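You operate a simulated robot arm through the tools that you are given. There is no shell and no other tool. Be economical: measure what you need, move in short steps, check, and stop when the job is done.

You run a simulated two-armed robot. Do the job below in one go: nothing can be reset, and whatever is moved stays where it is left.

Task
The PLUG pocket is empty: put the grey plug in and reset the fault.
Fine: plug switch off first, on again before the RESET beside ENTRY; stand the other plug in the PARK pocket. Where these are worked on the way, their far stop is far enough and under half their travel is too little: plug switch.

The check looks at the end state, three seconds after you hand in, the way a careful person would. Anything else that was tipped, shoved, dropped, spilled or broken makes it a failure.

Robot
Two 7-joint arms with two-finger parallel grippers on one trunk that stands fixed in place. Base frame: the origin is at the foot of the trunk, x ahead of it, y to its left, z up. Units: mm, rad, N and s.
The left shoulder is at [30, 119, 1110], the right one opposite. With the tool pointing down near the work surface each hand reaches from about 280 to 680 mm from the base axis, measured 20 degrees to its own side. Payload 3.43 kg a hand.
Tool frame (each hand has its own): the origin (TCP) lies between the finger pads and is the grasp point; the fingertips stand 30 mm ahead of it; z points along the fingers, y is the line along which they close. Largest opening 94 mm; finger width 28, thickness 10; the body of the gripper, 50 by 96 mm, starts 55 mm behind the TCP.
Orientation is that of the tool frame in the base frame, as [roll, pitch, yaw] about the fixed x, y, z axes, in that order (R = Rz(yaw) Ry(pitch) Rx(roll)). With the fingers straight down and closing along the base's y, the tool's x points along the base's -x, its y along +y and its z along -z.

Tools
- The arms move only by the tool drive_tool. It takes "left_moves", "right_moves" or both (then of equal length, played together; a hand with none holds still); each is a list of rows, each a list of 7 numbers: the gripper command, from -1 (fully open) to 1 (shut), values between in proportion, then the shift along the base's x, y, z in units of 40 mm (1.0 is 40 mm), then the turn, a rotation vector about the base's x, y, z in units of 5 degrees (1.0 is 5 degrees). In form: [[hand, x, y, z, ax, ay, az], ...]. A call has 1 to 8 rows; each row shifts and turns the commanded pose from where the row before left it. A call with a number of a shift or a turn outside -1 to 1 is refused whole. A row lasts 0.2 s, in which the tool goes at most 50 mm and 0.15 rad; a call with a longer step from one row to the next is refused whole, and so is a gripper value outside its range. Where a pose cannot be reached the arm comes as near as it can. A force on the tool above 90 N (or 10 N above the force at the start of the call, whichever is more), or a blocked arm, ends the call early, and 0.2 s more pass. The fingers move at their own pace (about 72 mm/s each) and stop on an object; they squeeze with about 22 N. The grip force told is the motor's: it shows also when the fingers shut on nothing. Time passes only in rows, and 0.2 s behind the last, so rows that do not move let the fingers close. It gives the time, the measured TCP pose, the force on the tool (base axes), the opening and the grip force at its end, in the units of the frame above (readings bear some noise), with the torque about the TCP (base axes, N m) and any sound that the robot's microphone picked up.
- Cameras (640 x 400 px; columns grow to the right, rows downward): "scene" is now at [52.2, -1, 1820.5]; the picture's right is [-0.02, -1.00, 0.00], its down [-0.71, 0.01, -0.70] and it looks along [0.70, -0.01, -0.71] (base axes); focal length 363 px, centre (320, 200). "left" rides on the left gripper at [76, -14, -102] in its tool frame; the picture's right is [0.18, 0.98, 0.00], its down [-0.75, 0.14, -0.64] and it looks along [-0.63, 0.12, 0.77] (tool axes); focal length 243 px, centre (320, 200). "right" rides on the right gripper at [76, 14, -102] in its tool frame; the picture's right is [-0.18, 0.98, 0.00], its down [-0.75, -0.14, -0.64] and it looks along [-0.63, -0.12, 0.77] (tool axes); focal length 243 px, centre (320, 200). There is no depth. A picture from a camera that has moved, and an enlarged one, comes with that camera's place and axes in the base frame and with its lens.
- get_image(camera): a new picture of that camera. The clock stands still meanwhile.
- lift_body(by): slides the trunk up (or, below 0, down) by that many mm; the arms and the scene camera ride with it, the base frame stays. It gives what a move gives, with no picture.
- head_to(pan, tilt): turns the head with the scene camera to pan (to the left, within 2.496 rad either way) and tilt (down, from -0.506 to 1.204), counted from straight ahead of the robot. It gives what a move gives.
- inspect(camera, box): a new picture of the part [left, top, right, bottom] of that camera's present view, enlarged. The clock stands still meanwhile.
- hand_in(): hands the job in; it is judged then, once.

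Go step by step. Nothing tells you positions but the pictures and the camera data: compare them with the known pose of the tool, close in by small moves and look again before you grip or let go. The budget is 120 turns and 74 pictures, counting those below and the enlarged ones. Unless the task says otherwise, let go and move clear before handing in, and close with one line.

The tools are called after "Emit:" by a JSON object that holds its "api" and its "payload". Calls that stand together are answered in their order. drive_tool: Moves the arms, as the interface text tells. Its arguments: {"type":"object","properties":{"left_moves":{"type":"array","items":{"type":"array","items":{"type":"number"}}},"right_moves":{"type":"array","items":{"type":"array","items":{"type":"number"}}}},"required":[]} The other tools are called the same way: lift_body (by) slides the trunk up or down; head_to (pan, tilt) turns the head that bears the scene camera; get_image (camera) takes a picture; inspect (camera, box) takes an enlarged picture of a part of a camera's view; hand_in () hands the job in.

At the start:

```text
time: 0.0
left_ee_pos: [413.4, 114.2, 1400.8]
left_ee_rot: [-3.141, -0.001, 3.141]
left_contact_force: [-1.0, 0.2, -0.4]
left_moment: [0.0, 0.02, 0.03]
left_grip_width: 94.1
left_gripper_force: 0.1
right_ee_pos: [480.1, -326.2, 1330.0]
right_ee_rot: [3.141, 0.0, -3.141]
right_contact_force: [0.3, 0.2, 0.0]
right_moment: [0.02, 0.03, -0.01]
right_grip_width: 94.0
right_gripper_force: 0.0
trunk travel left (down, up): [-375.0, 35.0]
head pan, tilt: [-0.017, 0.792]
```

scene: 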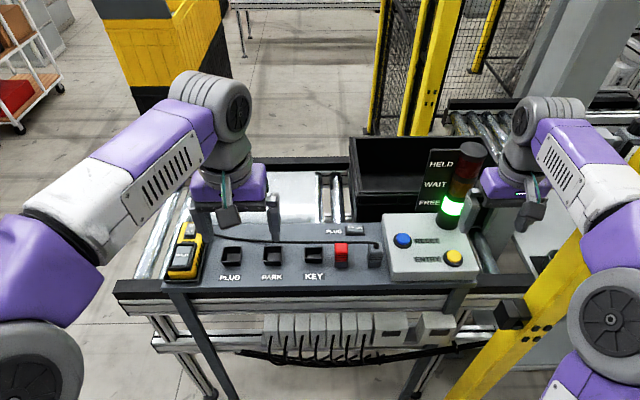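
right: 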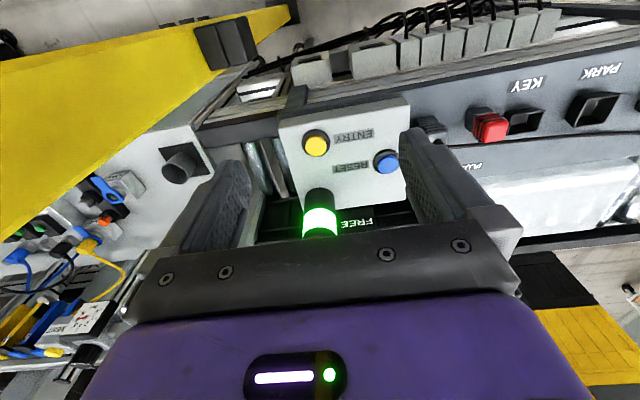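
left: 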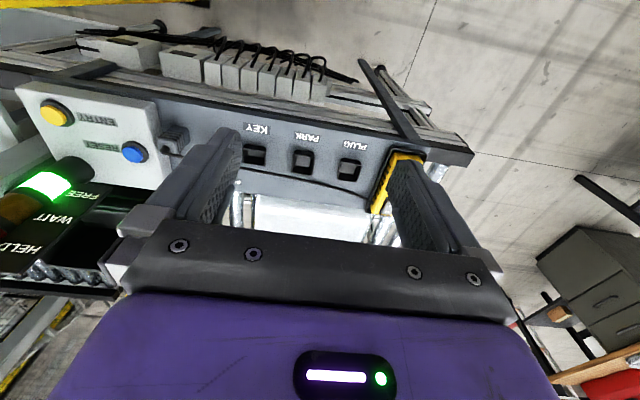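

I see a panel with PLUG, PARK and KEY pockets, a red plug by KEY, a grey plug near the right of the panel with a cable, a PLUG switch, and RESET/ENTRY buttons. I'll enlarge the view for details.

Emit:
{"api": "inspect", "payload": {"camera": "scene", "box": [160, 200, 400, 300]}}

Emit:
{"api": "inspect", "payload": {"camera": "scene", "box": [310, 130, 500, 290]}}

Emit:
{"api": "inspect", "payload": {"camera": "right", "box": [270, 60, 640, 240]}}

```text
2.67 times, centred on (280, 250) of scene
camera zoom: at [52.2, -1.0, 1820.5], right [-0.02, -1.0, 0.0], down [-0.71, 0.01, -0.7], along [0.7, -0.01, -0.71], focal length 968 px, centre (427, 67)
```

zoom: 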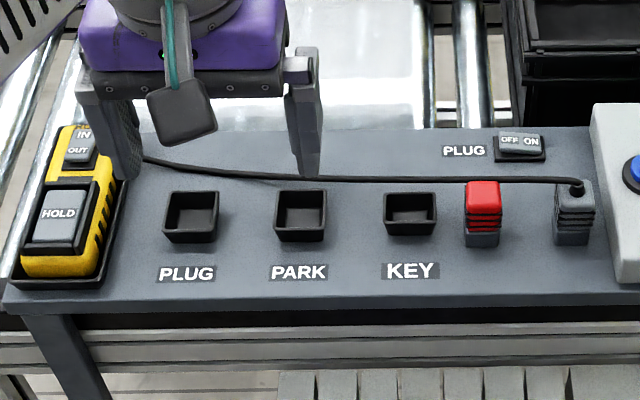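

```text
2.50 times, centred on (405, 210) of scene
camera zoom: at [52.2, -1.0, 1820.5], right [-0.02, -1.0, 0.0], down [-0.71, 0.01, -0.7], along [0.7, -0.01, -0.71], focal length 908 px, centre (108, 175)
```

zoom: 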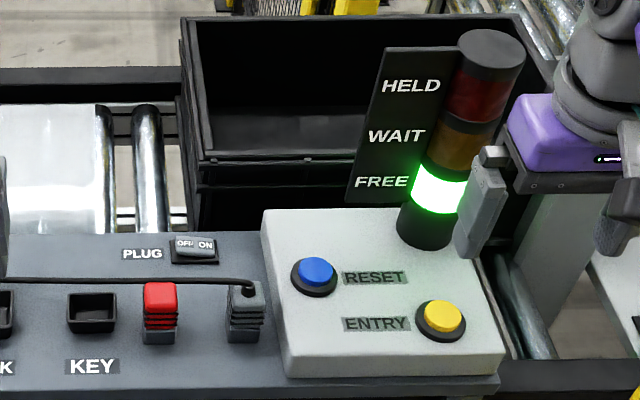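

```text
1.73 times, centred on (455, 150) of right
camera zoom: at [403.9, -312.8, 1432.6], right [0.18, 0.98, 0.0], down [0.75, -0.14, 0.64], along [0.63, -0.12, -0.77], focal length 420 px, centre (86, 286)
```

zoom: 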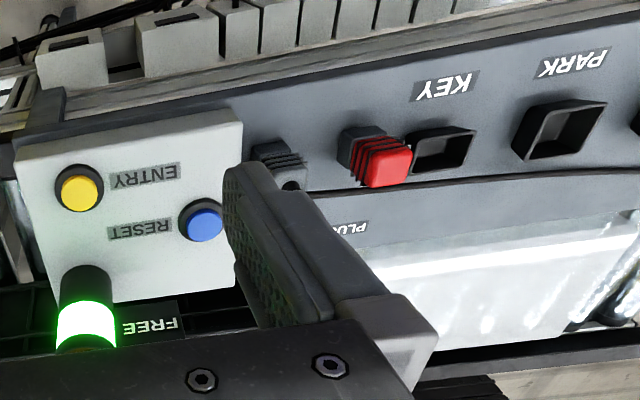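

ENTRY triangulates to about (605,-357,1039), RESET about (667,-236,1039), and the red plug top about (620,-65,1065). Next I look closer at the switch, the plugs and the left side.

Emit:
{"api": "inspect", "payload": {"camera": "scene", "box": [320, 215, 400, 275]}}

Emit:
{"api": "inspect", "payload": {"camera": "left", "box": [140, 90, 460, 240]}}

```text
6.67 times, centred on (360, 245) of scene
camera zoom: at [52.2, -1.0, 1820.5], right [-0.02, -1.0, 0.0], down [-0.71, 0.01, -0.7], along [0.7, -0.01, -0.71], focal length 2420 px, centre (53, -100)
```

zoom: 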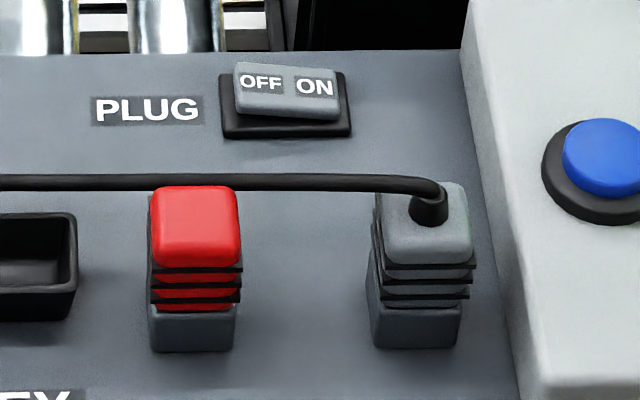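

```text
2.00 times, centred on (300, 165) of left
camera zoom: at [337.7, 98.7, 1502.8], right [-0.18, 0.98, 0.0], down [0.75, 0.14, 0.64], along [0.63, 0.12, -0.77], focal length 485 px, centre (360, 270)
```

zoom: 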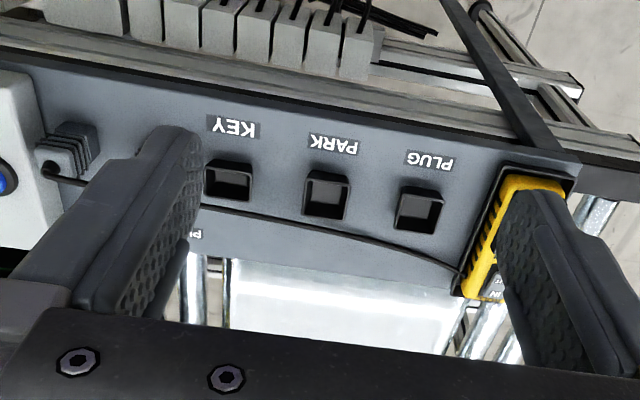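

The rocker shows ON pressed (right side low), so I'll press the OFF (left) end with the right hand first. I estimate the panel at z≈1005, pocket rims z≈1029, PLUG (628,225), PARK (630,117), grey plug (619,-155), and the switch (721,-112,1020).

Emit:
{"api": "drive_tool", "payload": {"right_moves": [[1, 0, 0.75, -0.4, 0, -1, 0], [1, 0, 0.75, -0.4, 0, -1, 0], [1, 0, 0.75, -0.4, 0, -1, 0], [1, 0.2, 0.75, -0.4, 0, -1, 0], [1, 0.3, 0.75, -0.4, 0, -1, 0], [1, 0.4, 0.75, -0.4, 0, -1, 0], [1, 0.5, 0.75, -0.4, 0, -1, 0], [1, 0.5, 0.5, -0.4, 0, -1, 0]]}}

```text
time: 1.8
left_ee_pos: [414.0, 114.2, 1399.3]
left_ee_rot: [-3.138, 0.001, -3.141]
left_contact_force: [0.2, 0.0, 0.3]
left_moment: [-0.01, 0.0, -0.01]
left_grip_width: 94.1
left_gripper_force: 0.0
right_ee_pos: [555.5, -95.1, 1202.5]
right_ee_rot: [3.141, 0.698, -3.141]
right_contact_force: [0.4, 0.5, 0.4]
right_moment: [0.0, 0.01, -0.03]
right_grip_width: 0.1
right_gripper_force: 21.3
trunk travel left (down, up): [-375.0, 35.0]
head pan, tilt: [-0.017, 0.792]
```

The tool is tilted 40° and tracking well. I approach to above the switch and look.

Emit:
{"api": "drive_tool", "payload": {"right_moves": [[1, 0.7, 0, -0.4, 0, 0, 0], [1, 0.7, 0, -0.5, 0, 0, 0], [1, 0.7, 0, -0.5, 0, 0, 0], [1, 0.7, 0, -0.5, 0, 0, 0], [1, 0.7, 0, -0.5, 0, 0, 0]]}}

Emit:
{"api": "get_image", "payload": {"camera": "right"}}

Emit:
{"api": "inspect", "payload": {"camera": "scene", "box": [280, 190, 440, 290]}}

```text
time: 3.0
left_ee_pos: [415.7, 113.7, 1398.9]
left_ee_rot: [3.14, 0.0, 3.141]
left_contact_force: [-0.6, 0.5, 1.1]
left_moment: [-0.01, 0.01, -0.01]
left_grip_width: 93.9
left_gripper_force: 0.2
right_ee_pos: [697.7, -98.4, 1104.6]
right_ee_rot: [3.138, 0.699, 3.141]
right_contact_force: [-0.7, -0.1, 0.1]
right_moment: [0.02, 0.0, 0.01]
right_grip_width: 0.0
right_gripper_force: 21.6
trunk travel left (down, up): [-375.0, 35.0]
head pan, tilt: [-0.017, 0.792]
```

```text
65 pictures are left
camera right: at [572.9, -83.1, 1134.1], right [0.14, 0.98, 0.12], down [0.16, -0.14, 0.98], along [0.98, -0.12, -0.18], focal length 243 px, centre (320, 200)
```

right: 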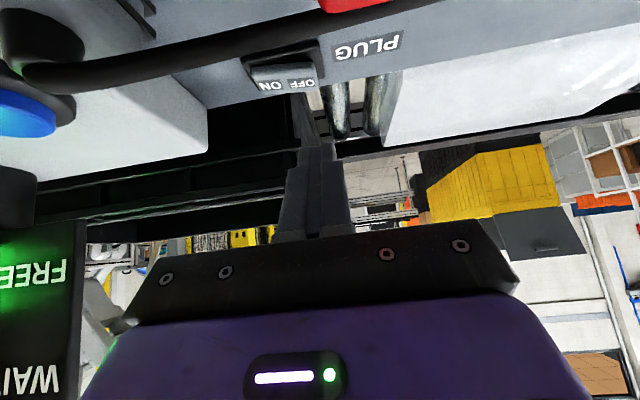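

```text
4.00 times, centred on (360, 240) of scene
camera zoom: at [53.5, -1.4, 1820.4], right [-0.02, -1.0, 0.0], down [-0.71, 0.01, -0.7], along [0.7, -0.01, -0.71], focal length 1452 px, centre (160, 40)
```

zoom: 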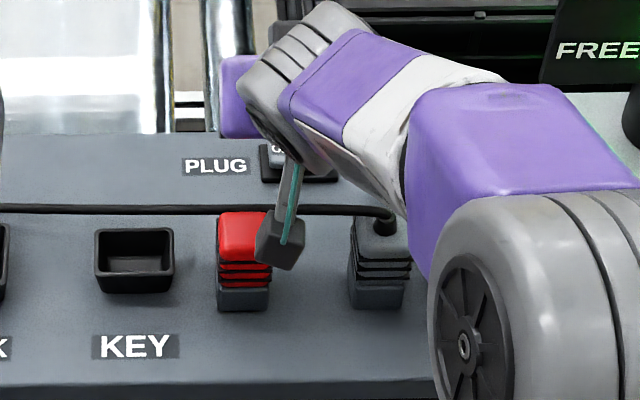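

The hand camera hangs low near the red plug, so I reduce the tilt to 20° and place the tip just above the OFF end.

Emit:
{"api": "drive_tool", "payload": {"right_moves": [[1, 0.1, 0, 0, 0, 1, 0], [1, 0.1, 0, 0, 0, 1, 0], [1, 0.1, 0, 0, 0, 1, 0], [1, 0.1, 0.05, 0, 0, 1, 0], [1, 0, 0, -0.35, 0, 0, 0], [1, 0, 0, -0.35, 0, 0, 0]]}}

Emit:
{"api": "get_image", "payload": {"camera": "right"}}

```text
time: 4.4
left_ee_pos: [415.2, 114.6, 1400.0]
left_ee_rot: [-3.141, -0.001, 3.141]
left_contact_force: [-0.7, 0.3, -0.1]
left_moment: [0.02, -0.03, -0.01]
left_grip_width: 93.8
left_gripper_force: 0.0
right_ee_pos: [713.5, -93.6, 1077.0]
right_ee_rot: [3.138, 0.347, -3.141]
right_contact_force: [-0.2, -0.6, 1.1]
right_moment: [0.02, -0.01, -0.03]
right_grip_width: 0.0
right_gripper_force: 21.8
trunk travel left (down, up): [-375.0, 35.0]
head pan, tilt: [-0.017, 0.792]
```

```text
63 pictures are left
camera right: at [606.1, -79.8, 1148.2], right [0.17, 0.98, 0.06], down [0.49, -0.14, 0.86], along [0.85, -0.12, -0.51], focal length 243 px, centre (320, 200)
```

right: 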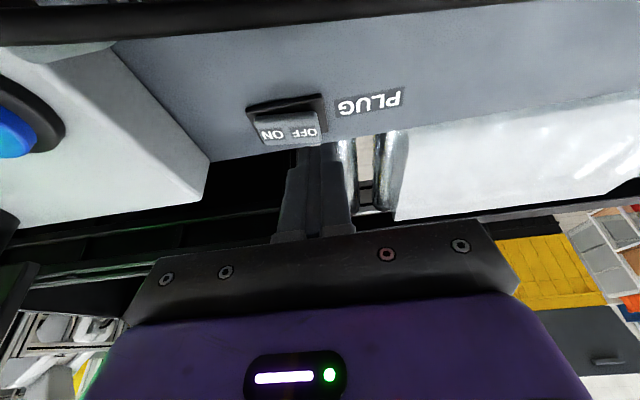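

The tip is right above the OFF end. I press down in short steps.

Emit:
{"api": "drive_tool", "payload": {"right_moves": [[1, -0.05, -0.05, -0.2, 0, 0, 0], [1, 0, 0, -0.2, 0, 0, 0], [1, 0, 0, -0.1, 0, 0, 0], [1, 0, 0, -0.1, 0, 0, 0]]}}

Emit:
{"api": "get_image", "payload": {"camera": "right"}}

```text
time: 5.4
left_ee_pos: [414.1, 113.6, 1400.1]
left_ee_rot: [3.141, -0.001, -3.14]
left_contact_force: [-0.5, -0.7, 0.0]
left_moment: [0.04, 0.02, -0.02]
left_grip_width: 94.2
left_gripper_force: 0.0
right_ee_pos: [711.0, -95.9, 1054.4]
right_ee_rot: [3.14, 0.349, 3.14]
right_contact_force: [-0.3, -0.4, -0.2]
right_moment: [0.02, 0.04, 0.0]
right_grip_width: 0.0
right_gripper_force: 21.7
trunk travel left (down, up): [-375.0, 35.0]
head pan, tilt: [-0.017, 0.792]
```

```text
62 pictures are left
camera right: at [603.4, -82.5, 1124.1], right [0.17, 0.98, 0.06], down [0.49, -0.14, 0.86], along [0.86, -0.12, -0.5], focal length 243 px, centre (320, 200)
```

right: 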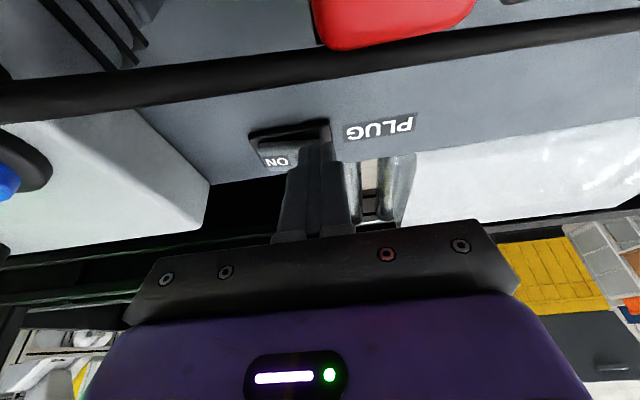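

No contact yet with the tip at z≈1026. I keep going down.

Emit:
{"api": "drive_tool", "payload": {"right_moves": [[1, 0, 0, -0.1, 0, 0, 0], [1, 0, 0, -0.1, 0, 0, 0], [1, 0, 0, -0.05, 0, 0, 0]]}}

```text
time: 6.2
left_ee_pos: [413.9, 113.9, 1400.4]
left_ee_rot: [-3.14, 0.0, 3.141]
left_contact_force: [-0.2, 0.8, -0.3]
left_moment: [-0.01, 0.02, 0.0]
left_grip_width: 93.9
left_gripper_force: 0.0
right_ee_pos: [711.2, -96.0, 1043.7]
right_ee_rot: [3.141, 0.351, 3.141]
right_contact_force: [-0.4, 0.3, 2.8]
right_moment: [-0.02, 0.01, -0.03]
right_grip_width: 0.0
right_gripper_force: 21.6
trunk travel left (down, up): [-375.0, 35.0]
head pan, tilt: [-0.017, 0.792]
```

Light contact now (about 3 N). I press a little further.

Emit:
{"api": "drive_tool", "payload": {"right_moves": [[1, 0, 0, -0.1, 0, 0, 0], [1, 0, 0, -0.1, 0, 0, 0]]}}

Emit:
{"api": "inspect", "payload": {"camera": "right", "box": [200, 90, 440, 240]}}

```text
time: 6.8
left_ee_pos: [409.7, 114.9, 1401.7]
left_ee_rot: [3.141, 0.004, -3.141]
left_contact_force: [-0.6, 0.3, -0.3]
left_moment: [0.02, -0.03, 0.0]
left_grip_width: 94.2
left_gripper_force: 0.0
right_ee_pos: [710.4, -96.0, 1044.4]
right_ee_rot: [3.14, 0.364, 3.139]
right_contact_force: [-4.2, -0.7, 31.8]
right_moment: [-0.31, -0.09, -0.06]
right_grip_width: 0.0
right_gripper_force: 21.9
trunk travel left (down, up): [-375.0, 35.0]
head pan, tilt: [-0.017, 0.792]
```

```text
2.67 times, centred on (320, 165) of right
camera zoom: at [602.5, -82.5, 1112.6], right [0.17, 0.98, 0.07], down [0.47, -0.14, 0.87], along [0.86, -0.12, -0.49], focal length 647 px, centre (320, 293)
```

zoom: 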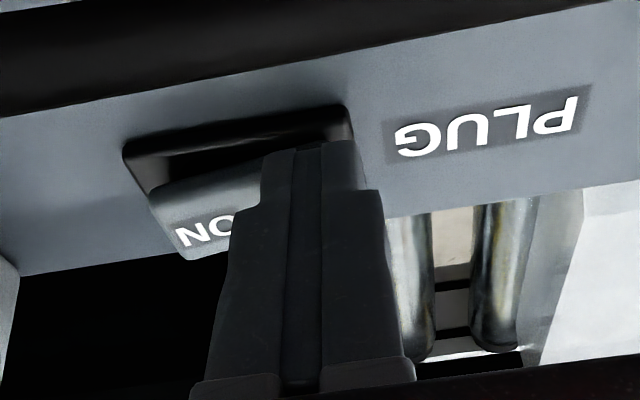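

It resists firmly, and the ON end looks raised. I lift off and check.

Emit:
{"api": "drive_tool", "payload": {"right_moves": [[1, 0, 0, 0.5, 0, 0, 0], [1, 0, 0, 0.8, 0, 0, 0], [1, -0.3, 0, 0.8, 0, 0, 0]]}}

Emit:
{"api": "inspect", "payload": {"camera": "right", "box": [200, 60, 440, 210]}}

```text
time: 7.6
left_ee_pos: [414.7, 112.5, 1400.8]
left_ee_rot: [3.141, 0.002, 3.141]
left_contact_force: [0.0, 0.6, -0.3]
left_moment: [-0.03, -0.04, -0.03]
left_grip_width: 94.0
left_gripper_force: 0.1
right_ee_pos: [697.2, -97.2, 1120.8]
right_ee_rot: [-3.141, 0.346, 3.141]
right_contact_force: [-0.1, 0.1, 0.6]
right_moment: [0.02, 0.0, -0.02]
right_grip_width: 0.0
right_gripper_force: 21.8
trunk travel left (down, up): [-375.0, 35.0]
head pan, tilt: [-0.017, 0.792]
```

```text
2.67 times, centred on (320, 135) of right
camera zoom: at [590.6, -82.9, 1190.7], right [0.17, 0.98, 0.06], down [0.49, -0.14, 0.86], along [0.85, -0.12, -0.51], focal length 647 px, centre (320, 373)
```

zoom: 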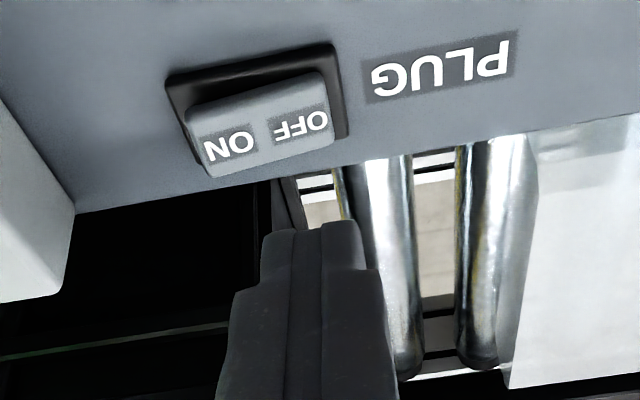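

The switch is now OFF. I retreat the right hand and start turning the left hand so that its fingers close along x.

Emit:
{"api": "drive_tool", "payload": {"right_moves": [[1, -0.7, -0.7, 0.4, 0, 1, 0], [1, -0.7, -0.7, 0.4, 0, 1, 0], [1, -0.7, -0.7, 0.4, 0, 1, 0], [1, -0.7, -0.7, 0.4, 0, 1, 0], [1, -0.7, -0.7, 0.3, 0, 0, 0], [1, -0.7, -0.7, 0.3, 0, 0, 0], [1, -0.7, -0.7, 0.3, 0, 0, 0], [1, -0.7, -0.7, 0.3, 0, 0, 0]], "left_moves": [[-1, 0, 0, -0.2, 0, 0, -1], [-1, 0, 0, -0.2, 0, 0, -1], [-1, 0, 0, -0.2, 0, 0, -1], [-1, 0, 0, -0.2, 0, 0, -1], [-1, 0, 0, -0.2, 0, 0, -1], [-1, 0, 0, -0.2, 0, 0, -1], [-1, 0, 0, -0.2, 0, 0, -1], [-1, 0, 0, -0.2, 0, 0, -1]]}}

Emit:
{"api": "drive_tool", "payload": {"left_moves": [[-1, 0.5, -0.5, -0.5, 0, 0, -1], [-1, 0.5, -0.5, -0.5, 0, 0, -1], [-1, 0.5, -0.5, -0.5, 0, 0, -1], [-1, 0.5, -0.5, -0.5, 0, 0, -1], [-1, 0.5, -0.5, -0.5, 0, 0, -1], [-1, 0.5, -0.5, -0.5, 0, 0, -1], [-1, 0.5, -0.5, -0.5, 0, 0, -1], [-1, 0.5, -0.5, -0.5, 0, 0, -1]]}}

Emit:
{"api": "get_image", "payload": {"camera": "scene"}}

```text
time: 9.4
left_ee_pos: [413.1, 112.6, 1335.0]
left_ee_rot: [3.139, 0.003, 2.442]
left_contact_force: [0.1, -0.8, 0.0]
left_moment: [0.02, -0.03, 0.03]
left_grip_width: 93.9
left_gripper_force: 0.0
right_ee_pos: [475.4, -320.9, 1233.3]
right_ee_rot: [-3.141, 0.001, -3.141]
right_contact_force: [0.4, 0.5, 0.9]
right_moment: [0.03, -0.02, -0.01]
right_grip_width: 0.0
right_gripper_force: 22.2
trunk travel left (down, up): [-375.0, 35.0]
head pan, tilt: [-0.017, 0.792]
```

```text
time: 11.2
left_ee_pos: [575.1, -47.6, 1173.9]
left_ee_rot: [3.14, -0.001, 1.744]
left_contact_force: [0.2, 0.4, 0.4]
left_moment: [-0.02, 0.03, 0.01]
left_grip_width: 93.7
left_gripper_force: 0.1
right_ee_pos: [476.5, -321.4, 1231.9]
right_ee_rot: [3.14, -0.001, 3.141]
right_contact_force: [-0.2, -0.2, -0.3]
right_moment: [0.03, 0.01, 0.0]
right_grip_width: 0.0
right_gripper_force: 22.3
trunk travel left (down, up): [-375.0, 35.0]
head pan, tilt: [-0.017, 0.792]
```

```text
59 pictures are left
camera scene: at [53.7, -2.0, 1820.4], right [-0.02, -1.0, 0.0], down [-0.71, 0.01, -0.7], along [0.7, -0.01, -0.71], focal length 363 px, centre (320, 200)
```

scene: 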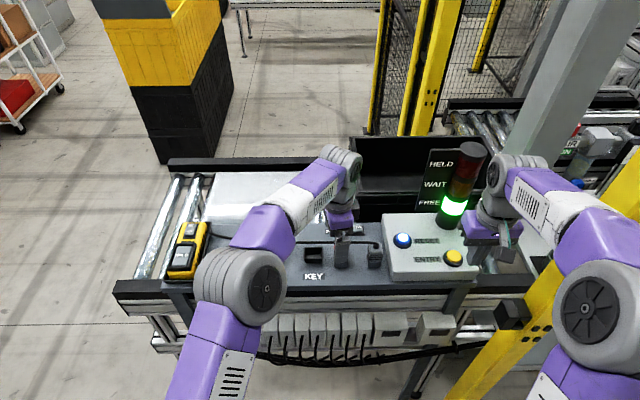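

The left hand reaches well. I take the red plug first: finish the turn and hover over it.

Emit:
{"api": "drive_tool", "payload": {"left_moves": [[-1, 0.5, -0.2, -0.2, 0, 0, -1], [-1, 0.6, -0.2, -0.2, 0, 0, -1], [-1, 0, 0, -0.5, 0, 0, 0], [-1, 0, 0, -0.5, 0, 0, 0]]}}

Emit:
{"api": "get_image", "payload": {"camera": "left"}}

Emit:
{"api": "inspect", "payload": {"camera": "scene", "box": [280, 190, 440, 290]}}

```text
time: 12.2
left_ee_pos: [602.2, -55.8, 1116.4]
left_ee_rot: [3.14, 0.0, 1.573]
left_contact_force: [-0.1, 0.4, 0.5]
left_moment: [0.07, 0.0, -0.01]
left_grip_width: 93.9
left_gripper_force: 0.1
left hand out of reach, approached as far as the arm can: row 2
right_ee_pos: [477.0, -320.9, 1233.2]
right_ee_rot: [-3.14, -0.001, -3.141]
right_contact_force: [0.2, 0.1, 0.4]
right_moment: [0.04, -0.01, 0.01]
right_grip_width: 0.2
right_gripper_force: 21.7
trunk travel left (down, up): [-375.0, 35.0]
head pan, tilt: [-0.017, 0.792]
```

```text
58 pictures are left
camera left: at [588.0, 20.5, 1219.4], right [0.98, 0.18, 0.0], down [0.14, -0.75, 0.64], along [0.12, -0.63, -0.77], focal length 243 px, centre (320, 200)
```

left: 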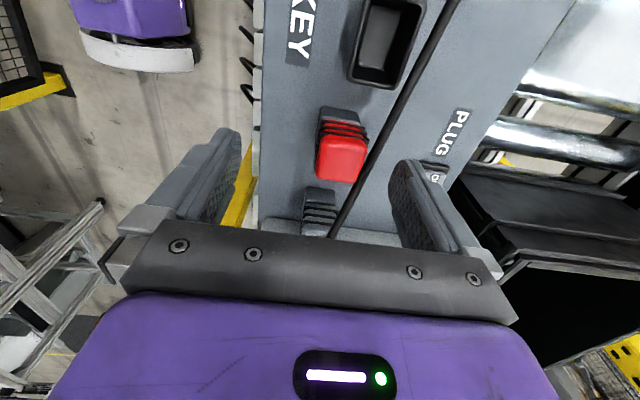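

```text
4.00 times, centred on (360, 240) of scene
camera zoom: at [52.9, -1.3, 1820.4], right [-0.02, -1.0, 0.0], down [-0.71, 0.01, -0.7], along [0.7, -0.01, -0.71], focal length 1452 px, centre (160, 40)
```

zoom: 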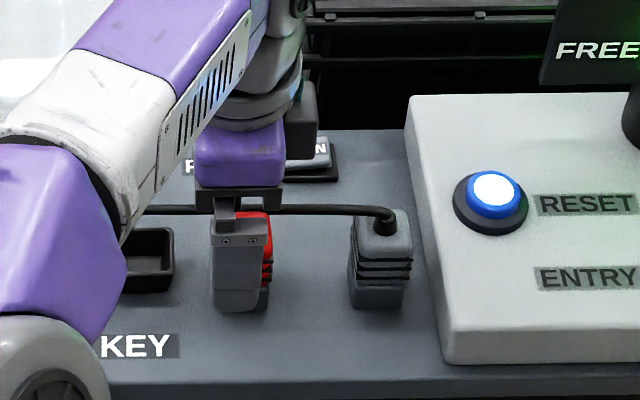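

Full reach is a bit short at x≈620, and the cable runs in the air just behind the red plug. I'll raise the trunk, take the red plug with the left hand closing along y and tilted forward, and keep x-closing for the grey plug.

Emit:
{"api": "lift_body", "payload": {"by": 35}}

Emit:
{"api": "drive_tool", "payload": {"left_moves": [[-1, -0.5, 0, 0.3, 0, 0, 1], [-1, -0.5, 0, 0, 0, 0, 1], [-1, -0.5, 0, 0, 0, 0, 1], [-1, -0.5, 0, 0, 0, 0, 1], [-1, 0, 0, 0, 0, 0, 1], [-1, 0, 0, 0, 0, 0, 1], [-1, 0, 0, 0, 0, 0, 1], [-1, 0, 0, 0, 0, 0, 1]]}}

Emit:
{"api": "drive_tool", "payload": {"left_moves": [[-1, 0, 0, 0, 0, 0, 1], [-1, 0, 0, 0, 0, 0, 1], [-1, 0, 0, 0, 0, 0, 1], [-1, 0, 0, 0, 0, 0, 1], [-1, 0, 0, 0, 0, 0, 1], [-1, 0, 0, 0, 0, 0, 1], [-1, 0, 0, 0, 0, 0, 1], [-1, 0, 0, 0, 0, 0, 1]]}}

Emit:
{"api": "drive_tool", "payload": {"left_moves": [[-0.4, 0.2, 0, 0, 0, 0, 1], [-0.4, 0.2, -0.1, 0, 0, 0, 1], [-0.4, 0.2, -0.1, 0, 0, -1, 0], [-0.4, 0.2, 0, 0, 0, -1, 0], [-0.4, 0.2, 0, 0, 0, -1, 0], [-0.4, 0.2, 0, 0, 0, -1, 0]]}}

Emit:
{"api": "get_image", "payload": {"camera": "left"}}

```text
time: 13.0
left_ee_pos: [602.7, -54.1, 1151.6]
left_ee_rot: [3.14, 0.0, 1.571]
left_contact_force: [0.4, -0.2, 0.5]
left_moment: [-0.02, -0.02, 0.02]
left_grip_width: 94.0
left_gripper_force: 0.1
right_ee_pos: [476.3, -319.8, 1267.4]
right_ee_rot: [-3.142, 0.002, 3.14]
right_contact_force: [0.6, -0.9, -0.2]
right_moment: [-0.02, 0.02, 0.01]
right_grip_width: 0.1
right_gripper_force: 22.1
trunk travel left (down, up): [-410.0, 0.0]
head pan, tilt: [-0.017, 0.792]
```

```text
time: 14.8
left_ee_pos: [521.0, -56.0, 1163.0]
left_ee_rot: [3.14, -0.001, 2.27]
left_contact_force: [0.5, -0.5, 0.1]
left_moment: [-0.02, -0.02, 0.0]
left_grip_width: 93.9
left_gripper_force: 0.1
right_ee_pos: [476.3, -320.2, 1267.5]
right_ee_rot: [3.139, 0.0, -3.141]
right_contact_force: [0.7, 0.8, -0.4]
right_moment: [0.04, 0.02, -0.02]
right_grip_width: 0.0
right_gripper_force: 21.7
trunk travel left (down, up): [-410.0, 0.0]
head pan, tilt: [-0.017, 0.792]
```

```text
time: 16.6
left_ee_pos: [521.8, -55.0, 1164.3]
left_ee_rot: [3.141, 0.0, 2.969]
left_contact_force: [0.3, 0.1, -0.3]
left_moment: [0.02, 0.02, 0.01]
left_grip_width: 93.9
left_gripper_force: 0.1
right_ee_pos: [476.1, -320.4, 1267.0]
right_ee_rot: [3.141, 0.0, 3.141]
right_contact_force: [-0.4, -0.5, 0.0]
right_moment: [-0.01, 0.01, 0.02]
right_grip_width: 0.0
right_gripper_force: 21.8
trunk travel left (down, up): [-410.0, 0.0]
head pan, tilt: [-0.017, 0.792]
```

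```text
time: 18.0
left_ee_pos: [571.0, -63.6, 1164.2]
left_ee_rot: [-3.141, 0.352, 3.141]
left_contact_force: [0.1, 0.5, -0.2]
left_moment: [0.01, 0.01, -0.01]
left_grip_width: 65.7
left_gripper_force: 0.0
right_ee_pos: [475.7, -320.6, 1268.3]
right_ee_rot: [-3.141, -0.001, -3.14]
right_contact_force: [-0.4, 0.3, 0.6]
right_moment: [-0.01, 0.01, 0.02]
right_grip_width: 0.0
right_gripper_force: 21.4
trunk travel left (down, up): [-410.0, 0.0]
head pan, tilt: [-0.017, 0.792]
```

```text
56 pictures are left
camera left: at [462.9, -79.0, 1234.2], right [-0.17, 0.98, -0.06], down [0.49, 0.14, 0.86], along [0.86, 0.12, -0.5], focal length 243 px, centre (320, 200)
```

left: 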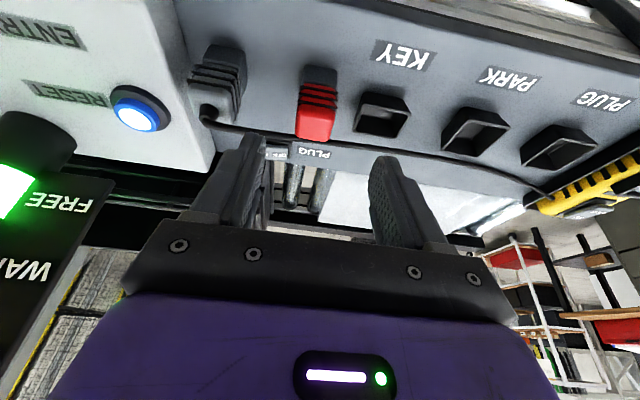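

Red plug is at about (620,-66). I move in above it, then descend.

Emit:
{"api": "drive_tool", "payload": {"left_moves": [[-0.4, 0.5, 0, -0.7, 0, 0, 0], [-0.4, 0.5, -0.05, -0.7, 0, 0, 0], [-0.4, 0, 0, -0.1, 0, 0, 0]]}}

Emit:
{"api": "inspect", "payload": {"camera": "left", "box": [160, 40, 480, 240]}}

Emit:
{"api": "inspect", "payload": {"camera": "scene", "box": [280, 200, 440, 300]}}

```text
time: 18.8
left_ee_pos: [609.1, -64.7, 1103.0]
left_ee_rot: [3.141, 0.348, 3.141]
left_contact_force: [0.3, 0.6, -0.2]
left_moment: [-0.02, -0.01, 0.02]
left_grip_width: 65.8
left_gripper_force: 0.1
right_ee_pos: [475.0, -319.7, 1268.4]
right_ee_rot: [-3.142, 0.0, 3.141]
right_contact_force: [0.6, 0.1, -0.1]
right_moment: [0.02, -0.05, 0.01]
right_grip_width: 0.0
right_gripper_force: 22.2
trunk travel left (down, up): [-410.0, 0.0]
head pan, tilt: [-0.017, 0.792]
```

```text
2.00 times, centred on (320, 140) of left
camera zoom: at [502.2, -79.6, 1173.8], right [-0.17, 0.98, -0.06], down [0.49, 0.14, 0.86], along [0.86, 0.12, -0.5], focal length 485 px, centre (320, 320)
```

zoom: 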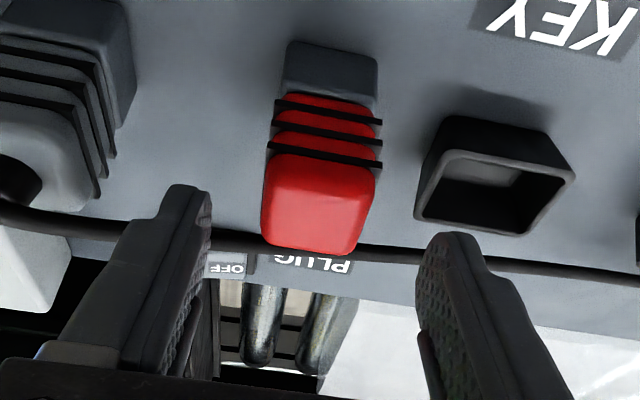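

```text
4.00 times, centred on (360, 250) of scene
camera zoom: at [51.4, -0.9, 1855.5], right [-0.02, -1.0, 0.0], down [-0.71, 0.01, -0.7], along [0.7, -0.01, -0.71], focal length 1452 px, centre (160, 0)
```

zoom: 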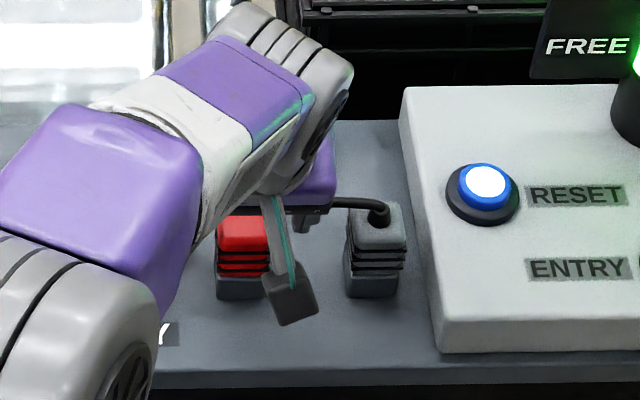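

Alignment is good, with the fingers either side of the red plug. I lower to the grasp height, check and close.

Emit:
{"api": "drive_tool", "payload": {"left_moves": [[-0.4, 0.05, 0, -0.4, 0, 0, 0], [-0.4, 0, 0, -0.4, 0, 0, 0], [-0.4, 0, 0, -0.12, 0, 0, 0]]}}

Emit:
{"api": "get_image", "payload": {"camera": "left"}}

```text
time: 19.6
left_ee_pos: [611.9, -64.3, 1066.9]
left_ee_rot: [-3.141, 0.349, -3.141]
left_contact_force: [-0.6, -0.1, 1.4]
left_moment: [0.0, 0.0, -0.02]
left_grip_width: 66.0
left_gripper_force: 0.0
right_ee_pos: [475.8, -320.1, 1268.3]
right_ee_rot: [3.14, 0.001, 3.141]
right_contact_force: [0.1, -1.7, -0.4]
right_moment: [0.02, 0.01, -0.03]
right_grip_width: 0.0
right_gripper_force: 22.0
trunk travel left (down, up): [-410.0, 0.0]
head pan, tilt: [-0.017, 0.792]
```

```text
53 pictures are left
camera left: at [505.4, -79.7, 1137.8], right [-0.17, 0.98, -0.06], down [0.49, 0.14, 0.86], along [0.86, 0.12, -0.5], focal length 243 px, centre (320, 200)
```

left: 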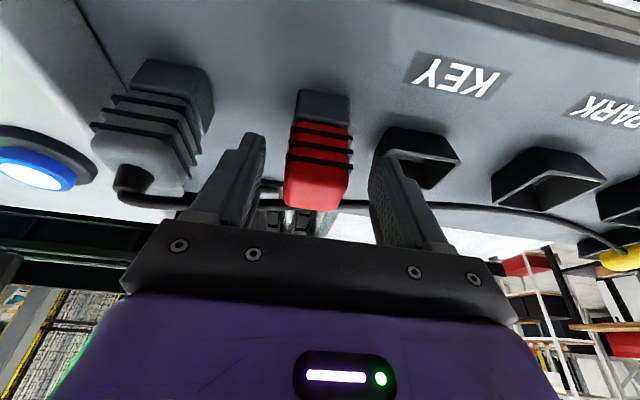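

The fingers stand on both sides of the red plug, with the cable behind them. I close.

Emit:
{"api": "drive_tool", "payload": {"left_moves": [[1, 0, 0, 0, 0, 0, 0], [1, 0, 0, 0, 0, 0, 0], [1, 0, 0, 0, 0, 0, 0]]}}

Emit:
{"api": "drive_tool", "payload": {"left_moves": [[1, 0, 0, 0.25, 0, 0, 0], [1, 0, 0, 0.5, 0, 0, 0], [1, 0, 0, 0.5, 0, 0, 0]]}}

Emit:
{"api": "get_image", "payload": {"camera": "left"}}

```text
time: 20.4
left_ee_pos: [613.1, -64.9, 1066.2]
left_ee_rot: [3.141, 0.351, -3.141]
left_contact_force: [-0.1, -0.1, -0.3]
left_moment: [0.05, -0.03, -0.03]
left_grip_width: 37.8
left_gripper_force: 21.7
right_ee_pos: [476.8, -320.5, 1268.1]
right_ee_rot: [-3.14, 0.0, 3.142]
right_contact_force: [0.4, 0.2, -0.3]
right_moment: [0.02, -0.02, -0.05]
right_grip_width: 0.1
right_gripper_force: 21.3
trunk travel left (down, up): [-410.0, 0.0]
head pan, tilt: [-0.017, 0.792]
```

```text
time: 21.2
left_ee_pos: [610.5, -68.8, 1117.6]
left_ee_rot: [3.142, 0.349, -3.142]
left_contact_force: [0.0, 0.4, -0.3]
left_moment: [0.01, 0.02, 0.0]
left_grip_width: 37.8
left_gripper_force: 21.3
right_ee_pos: [476.1, -320.6, 1269.0]
right_ee_rot: [-3.141, -0.001, -3.141]
right_contact_force: [-0.2, -0.6, 0.4]
right_moment: [-0.01, 0.01, -0.01]
right_grip_width: 0.0
right_gripper_force: 21.7
trunk travel left (down, up): [-410.0, 0.0]
head pan, tilt: [-0.017, 0.792]
```

```text
52 pictures are left
camera left: at [503.9, -82.0, 1188.4], right [-0.17, 0.98, -0.06], down [0.49, 0.14, 0.86], along [0.86, 0.12, -0.5], focal length 243 px, centre (320, 200)
```

left: 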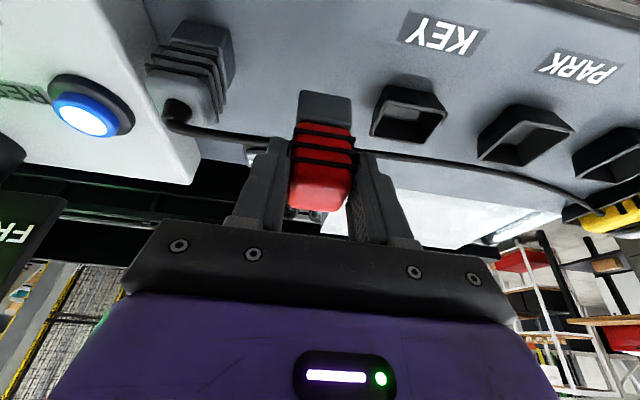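

The plug is held and lifted. I carry it to above PARK, keeping it clear of the cable.

Emit:
{"api": "drive_tool", "payload": {"left_moves": [[1, -0.4, 0, 0.4, 0, 0, 0], [1, 0, 0.9, 0.2, 0, 0, 0], [1, 0, 0.9, 0, 0, 0, 0], [1, 0, 0.9, 0, 0, 0, 0], [1, 0, 0.9, 0, 0, 0, 0], [1, 0, 0.95, 0, 0, 0, 0], [1, 0, 0, 0, 0, 0, 0]]}}

Emit:
{"api": "get_image", "payload": {"camera": "left"}}

Emit:
{"api": "inspect", "payload": {"camera": "scene", "box": [200, 200, 360, 300]}}

```text
time: 22.8
left_ee_pos: [596.4, 117.6, 1139.2]
left_ee_rot: [3.14, 0.349, 3.139]
left_contact_force: [-0.5, 0.5, -0.9]
left_moment: [0.05, 0.01, 0.02]
left_grip_width: 38.0
left_gripper_force: 22.2
right_ee_pos: [476.9, -320.5, 1267.3]
right_ee_rot: [3.139, 0.0, -3.14]
right_contact_force: [0.0, 1.0, 0.4]
right_moment: [0.01, 0.0, 0.01]
right_grip_width: 0.0
right_gripper_force: 21.8
trunk travel left (down, up): [-410.0, 0.0]
head pan, tilt: [-0.017, 0.792]
```

```text
51 pictures are left
camera left: at [490.1, 102.0, 1211.6], right [-0.17, 0.98, -0.06], down [0.49, 0.14, 0.86], along [0.86, 0.12, -0.5], focal length 243 px, centre (320, 200)
```

left: 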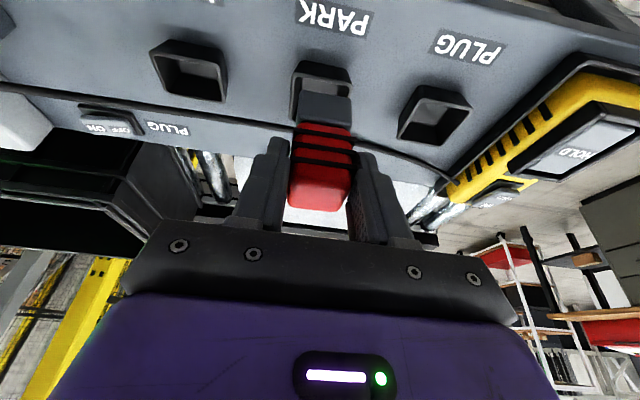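

```text
4.00 times, centred on (280, 250) of scene
camera zoom: at [52.5, -2.0, 1855.5], right [-0.02, -1.0, 0.0], down [-0.71, 0.01, -0.7], along [0.7, -0.01, -0.71], focal length 1452 px, centre (480, 0)
```

zoom: 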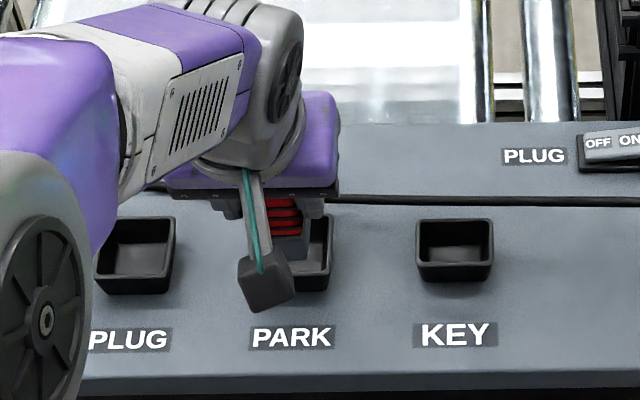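

I hold above PARK and enlarge both views to align the plug with the pocket.

Emit:
{"api": "inspect", "payload": {"camera": "left", "box": [240, 50, 400, 150]}}

Emit:
{"api": "inspect", "payload": {"camera": "left", "box": [130, 20, 290, 120]}}

Emit:
{"api": "inspect", "payload": {"camera": "scene", "box": [290, 235, 354, 275]}}

```text
4.00 times, centred on (320, 100) of left
camera zoom: at [490.1, 102.0, 1211.6], right [-0.17, 0.98, -0.06], down [0.49, 0.14, 0.86], along [0.86, 0.12, -0.5], focal length 970 px, centre (320, 600)
```

zoom: 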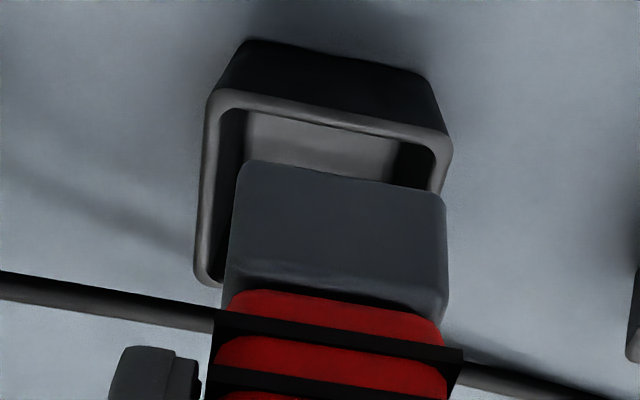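

```text
4.00 times, centred on (210, 70) of left
camera zoom: at [490.1, 102.0, 1211.6], right [-0.17, 0.98, -0.06], down [0.49, 0.14, 0.86], along [0.86, 0.12, -0.5], focal length 970 px, centre (760, 720)
```

zoom: 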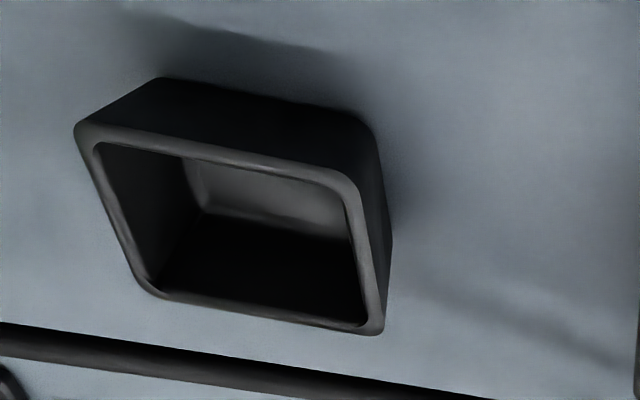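

```text
10.00 times, centred on (322, 255) of scene
camera zoom: at [52.5, -2.0, 1855.5], right [-0.02, -1.0, 0.0], down [-0.71, 0.01, -0.7], along [0.7, -0.01, -0.71], focal length 3630 px, centre (300, -350)
```

zoom: 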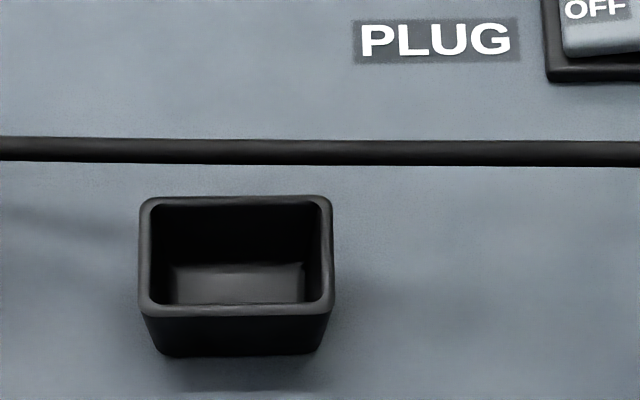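

PARK's rim measures x 610–661, y 90–140 (centre ≈636,115), and the held plug's centre is about (604.5,115). KEY is a smaller pocket, so I won't use it as a halfway stop. I move forward 31 mm and down to just above the rim.

Emit:
{"api": "drive_tool", "payload": {"left_moves": [[1, 0.4, 0, -0.1, 0, 0, 0], [1, 0.39, 0, -0.3, 0, 0, 0], [1, 0, 0, -0.35, 0, 0, 0], [1, 0, 0, -0.25, 0, 0, 0], [1, 0, 0, 0, 0, 0, 0]]}}

Emit:
{"api": "inspect", "payload": {"camera": "left", "box": [220, 60, 420, 185]}}

Emit:
{"api": "inspect", "payload": {"camera": "scene", "box": [230, 220, 326, 280]}}

```text
time: 24.0
left_ee_pos: [628.1, 116.6, 1101.0]
left_ee_rot: [-3.141, 0.349, -3.142]
left_contact_force: [-1.2, -0.1, -0.3]
left_moment: [0.01, 0.03, 0.0]
left_grip_width: 37.7
left_gripper_force: 21.9
right_ee_pos: [475.2, -320.2, 1268.1]
right_ee_rot: [-3.141, -0.001, -3.141]
right_contact_force: [-0.1, -0.6, 0.3]
right_moment: [0.01, 0.02, -0.02]
right_grip_width: 0.2
right_gripper_force: 21.6
trunk travel left (down, up): [-410.0, 0.0]
head pan, tilt: [-0.017, 0.792]
```

```text
3.20 times, centred on (320, 122) of left
camera zoom: at [520.4, 101.7, 1171.6], right [-0.17, 0.98, -0.06], down [0.49, 0.14, 0.86], along [0.86, 0.12, -0.5], focal length 776 px, centre (320, 448)
```

zoom: 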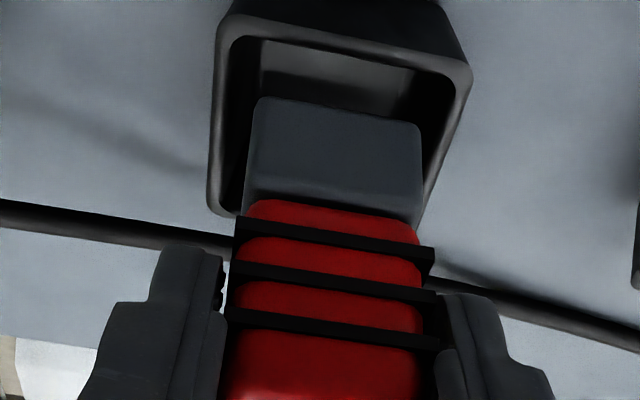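

```text
6.67 times, centred on (278, 250) of scene
camera zoom: at [52.1, -0.8, 1855.5], right [-0.02, -1.0, 0.0], down [-0.71, 0.01, -0.7], along [0.7, -0.01, -0.71], focal length 2420 px, centre (600, -133)
```

zoom: 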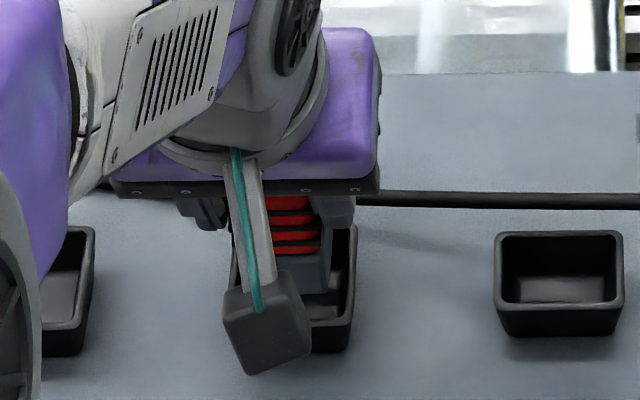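

The plug base is over the pocket with a few mm clearance all round; a 2 mm forward shift centres it. I lower in steps watching the force.

Emit:
{"api": "drive_tool", "payload": {"left_moves": [[1, 0.05, 0, -0.2, 0, 0, 0], [1, 0, 0, -0.2, 0, 0, 0], [1, 0, 0, -0.15, 0, 0, 0]]}}

Emit:
{"api": "inspect", "payload": {"camera": "left", "box": [220, 80, 420, 205]}}

```text
time: 24.8
left_ee_pos: [629.7, 116.9, 1078.9]
left_ee_rot: [3.141, 0.348, 3.141]
left_contact_force: [-1.8, 0.0, -1.0]
left_moment: [-0.01, 0.07, -0.01]
left_grip_width: 38.0
left_gripper_force: 21.6
right_ee_pos: [476.7, -320.0, 1267.2]
right_ee_rot: [-3.14, 0.0, -3.141]
right_contact_force: [-0.1, -0.1, -0.6]
right_moment: [0.01, 0.01, 0.02]
right_grip_width: 0.0
right_gripper_force: 22.3
trunk travel left (down, up): [-410.0, 0.0]
head pan, tilt: [-0.017, 0.792]
```

```text
3.20 times, centred on (320, 142) of left
camera zoom: at [522.9, 102.0, 1149.6], right [-0.17, 0.98, -0.06], down [0.49, 0.14, 0.86], along [0.85, 0.12, -0.51], focal length 776 px, centre (320, 384)
```

zoom: 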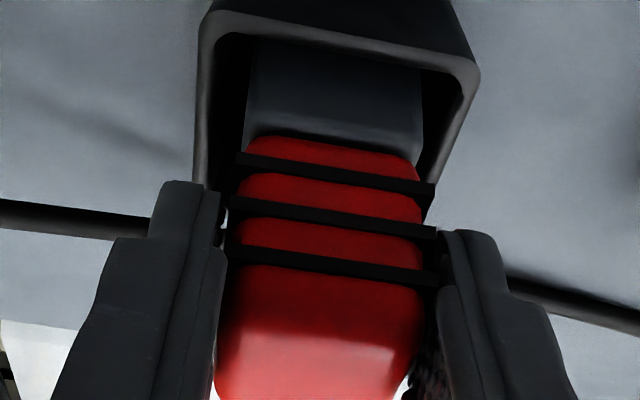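

It is entering the pocket freely. I continue down to the seat.

Emit:
{"api": "drive_tool", "payload": {"left_moves": [[1, 0, 0, -0.12, 0, 0, 0], [1, 0, 0, -0.12, 0, 0, 0], [1, 0, 0, -0.08, 0, 0, 0]]}}

Emit:
{"api": "inspect", "payload": {"camera": "left", "box": [220, 80, 420, 205]}}

```text
time: 25.6
left_ee_pos: [630.0, 116.5, 1069.9]
left_ee_rot: [-3.139, 0.357, -3.141]
left_contact_force: [-4.8, -2.4, 15.4]
left_moment: [-0.01, 0.08, 0.06]
left_grip_width: 37.7
left_gripper_force: 21.8
right_ee_pos: [473.1, -320.1, 1268.8]
right_ee_rot: [3.141, 0.003, -3.142]
right_contact_force: [-0.7, 0.1, -0.3]
right_moment: [-0.02, -0.02, 0.03]
right_grip_width: 0.0
right_gripper_force: 22.1
trunk travel left (down, up): [-410.0, 0.0]
head pan, tilt: [-0.017, 0.792]
```

```text
3.20 times, centred on (320, 142) of left
camera zoom: at [521.5, 100.7, 1140.0], right [-0.17, 0.98, -0.07], down [0.48, 0.14, 0.86], along [0.86, 0.12, -0.5], focal length 776 px, centre (320, 384)
```

zoom: 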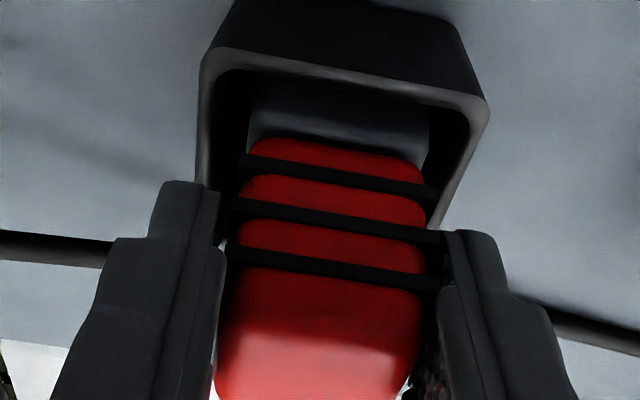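

It is resting on the pocket floor (15 N). I release and lift straight up.

Emit:
{"api": "drive_tool", "payload": {"left_moves": [[1, 0, 0, 0.05, 0, 0, 0], [-0.4, 0, 0, 0, 0, 0, 0], [-0.4, 0, 0, 0, 0, 0, 0], [-0.4, 0, 0, 0.5, 0, 0, 0], [-0.4, 0, 0, 0.8, 0, 0, 0], [-0.4, -0.4, 0, 0.8, 0, 0, 0]]}}

Emit:
{"api": "get_image", "payload": {"camera": "left"}}

```text
time: 27.0
left_ee_pos: [612.8, 117.6, 1152.1]
left_ee_rot: [-3.142, 0.349, 3.141]
left_contact_force: [-0.6, 0.5, -0.3]
left_moment: [-0.01, 0.04, -0.03]
left_grip_width: 65.8
left_gripper_force: 0.0
right_ee_pos: [474.7, -319.1, 1268.2]
right_ee_rot: [3.141, 0.001, 3.142]
right_contact_force: [-0.6, 0.2, 0.1]
right_moment: [0.02, 0.01, 0.01]
right_grip_width: 0.1
right_gripper_force: 22.1
trunk travel left (down, up): [-410.0, 0.0]
head pan, tilt: [-0.017, 0.792]
```

```text
42 pictures are left
camera left: at [504.7, 102.2, 1223.2], right [-0.17, 0.98, -0.06], down [0.49, 0.14, 0.86], along [0.86, 0.12, -0.5], focal length 243 px, centre (320, 200)
```

left: 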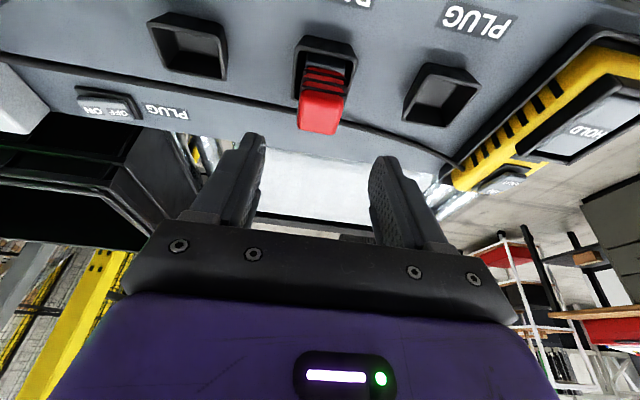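

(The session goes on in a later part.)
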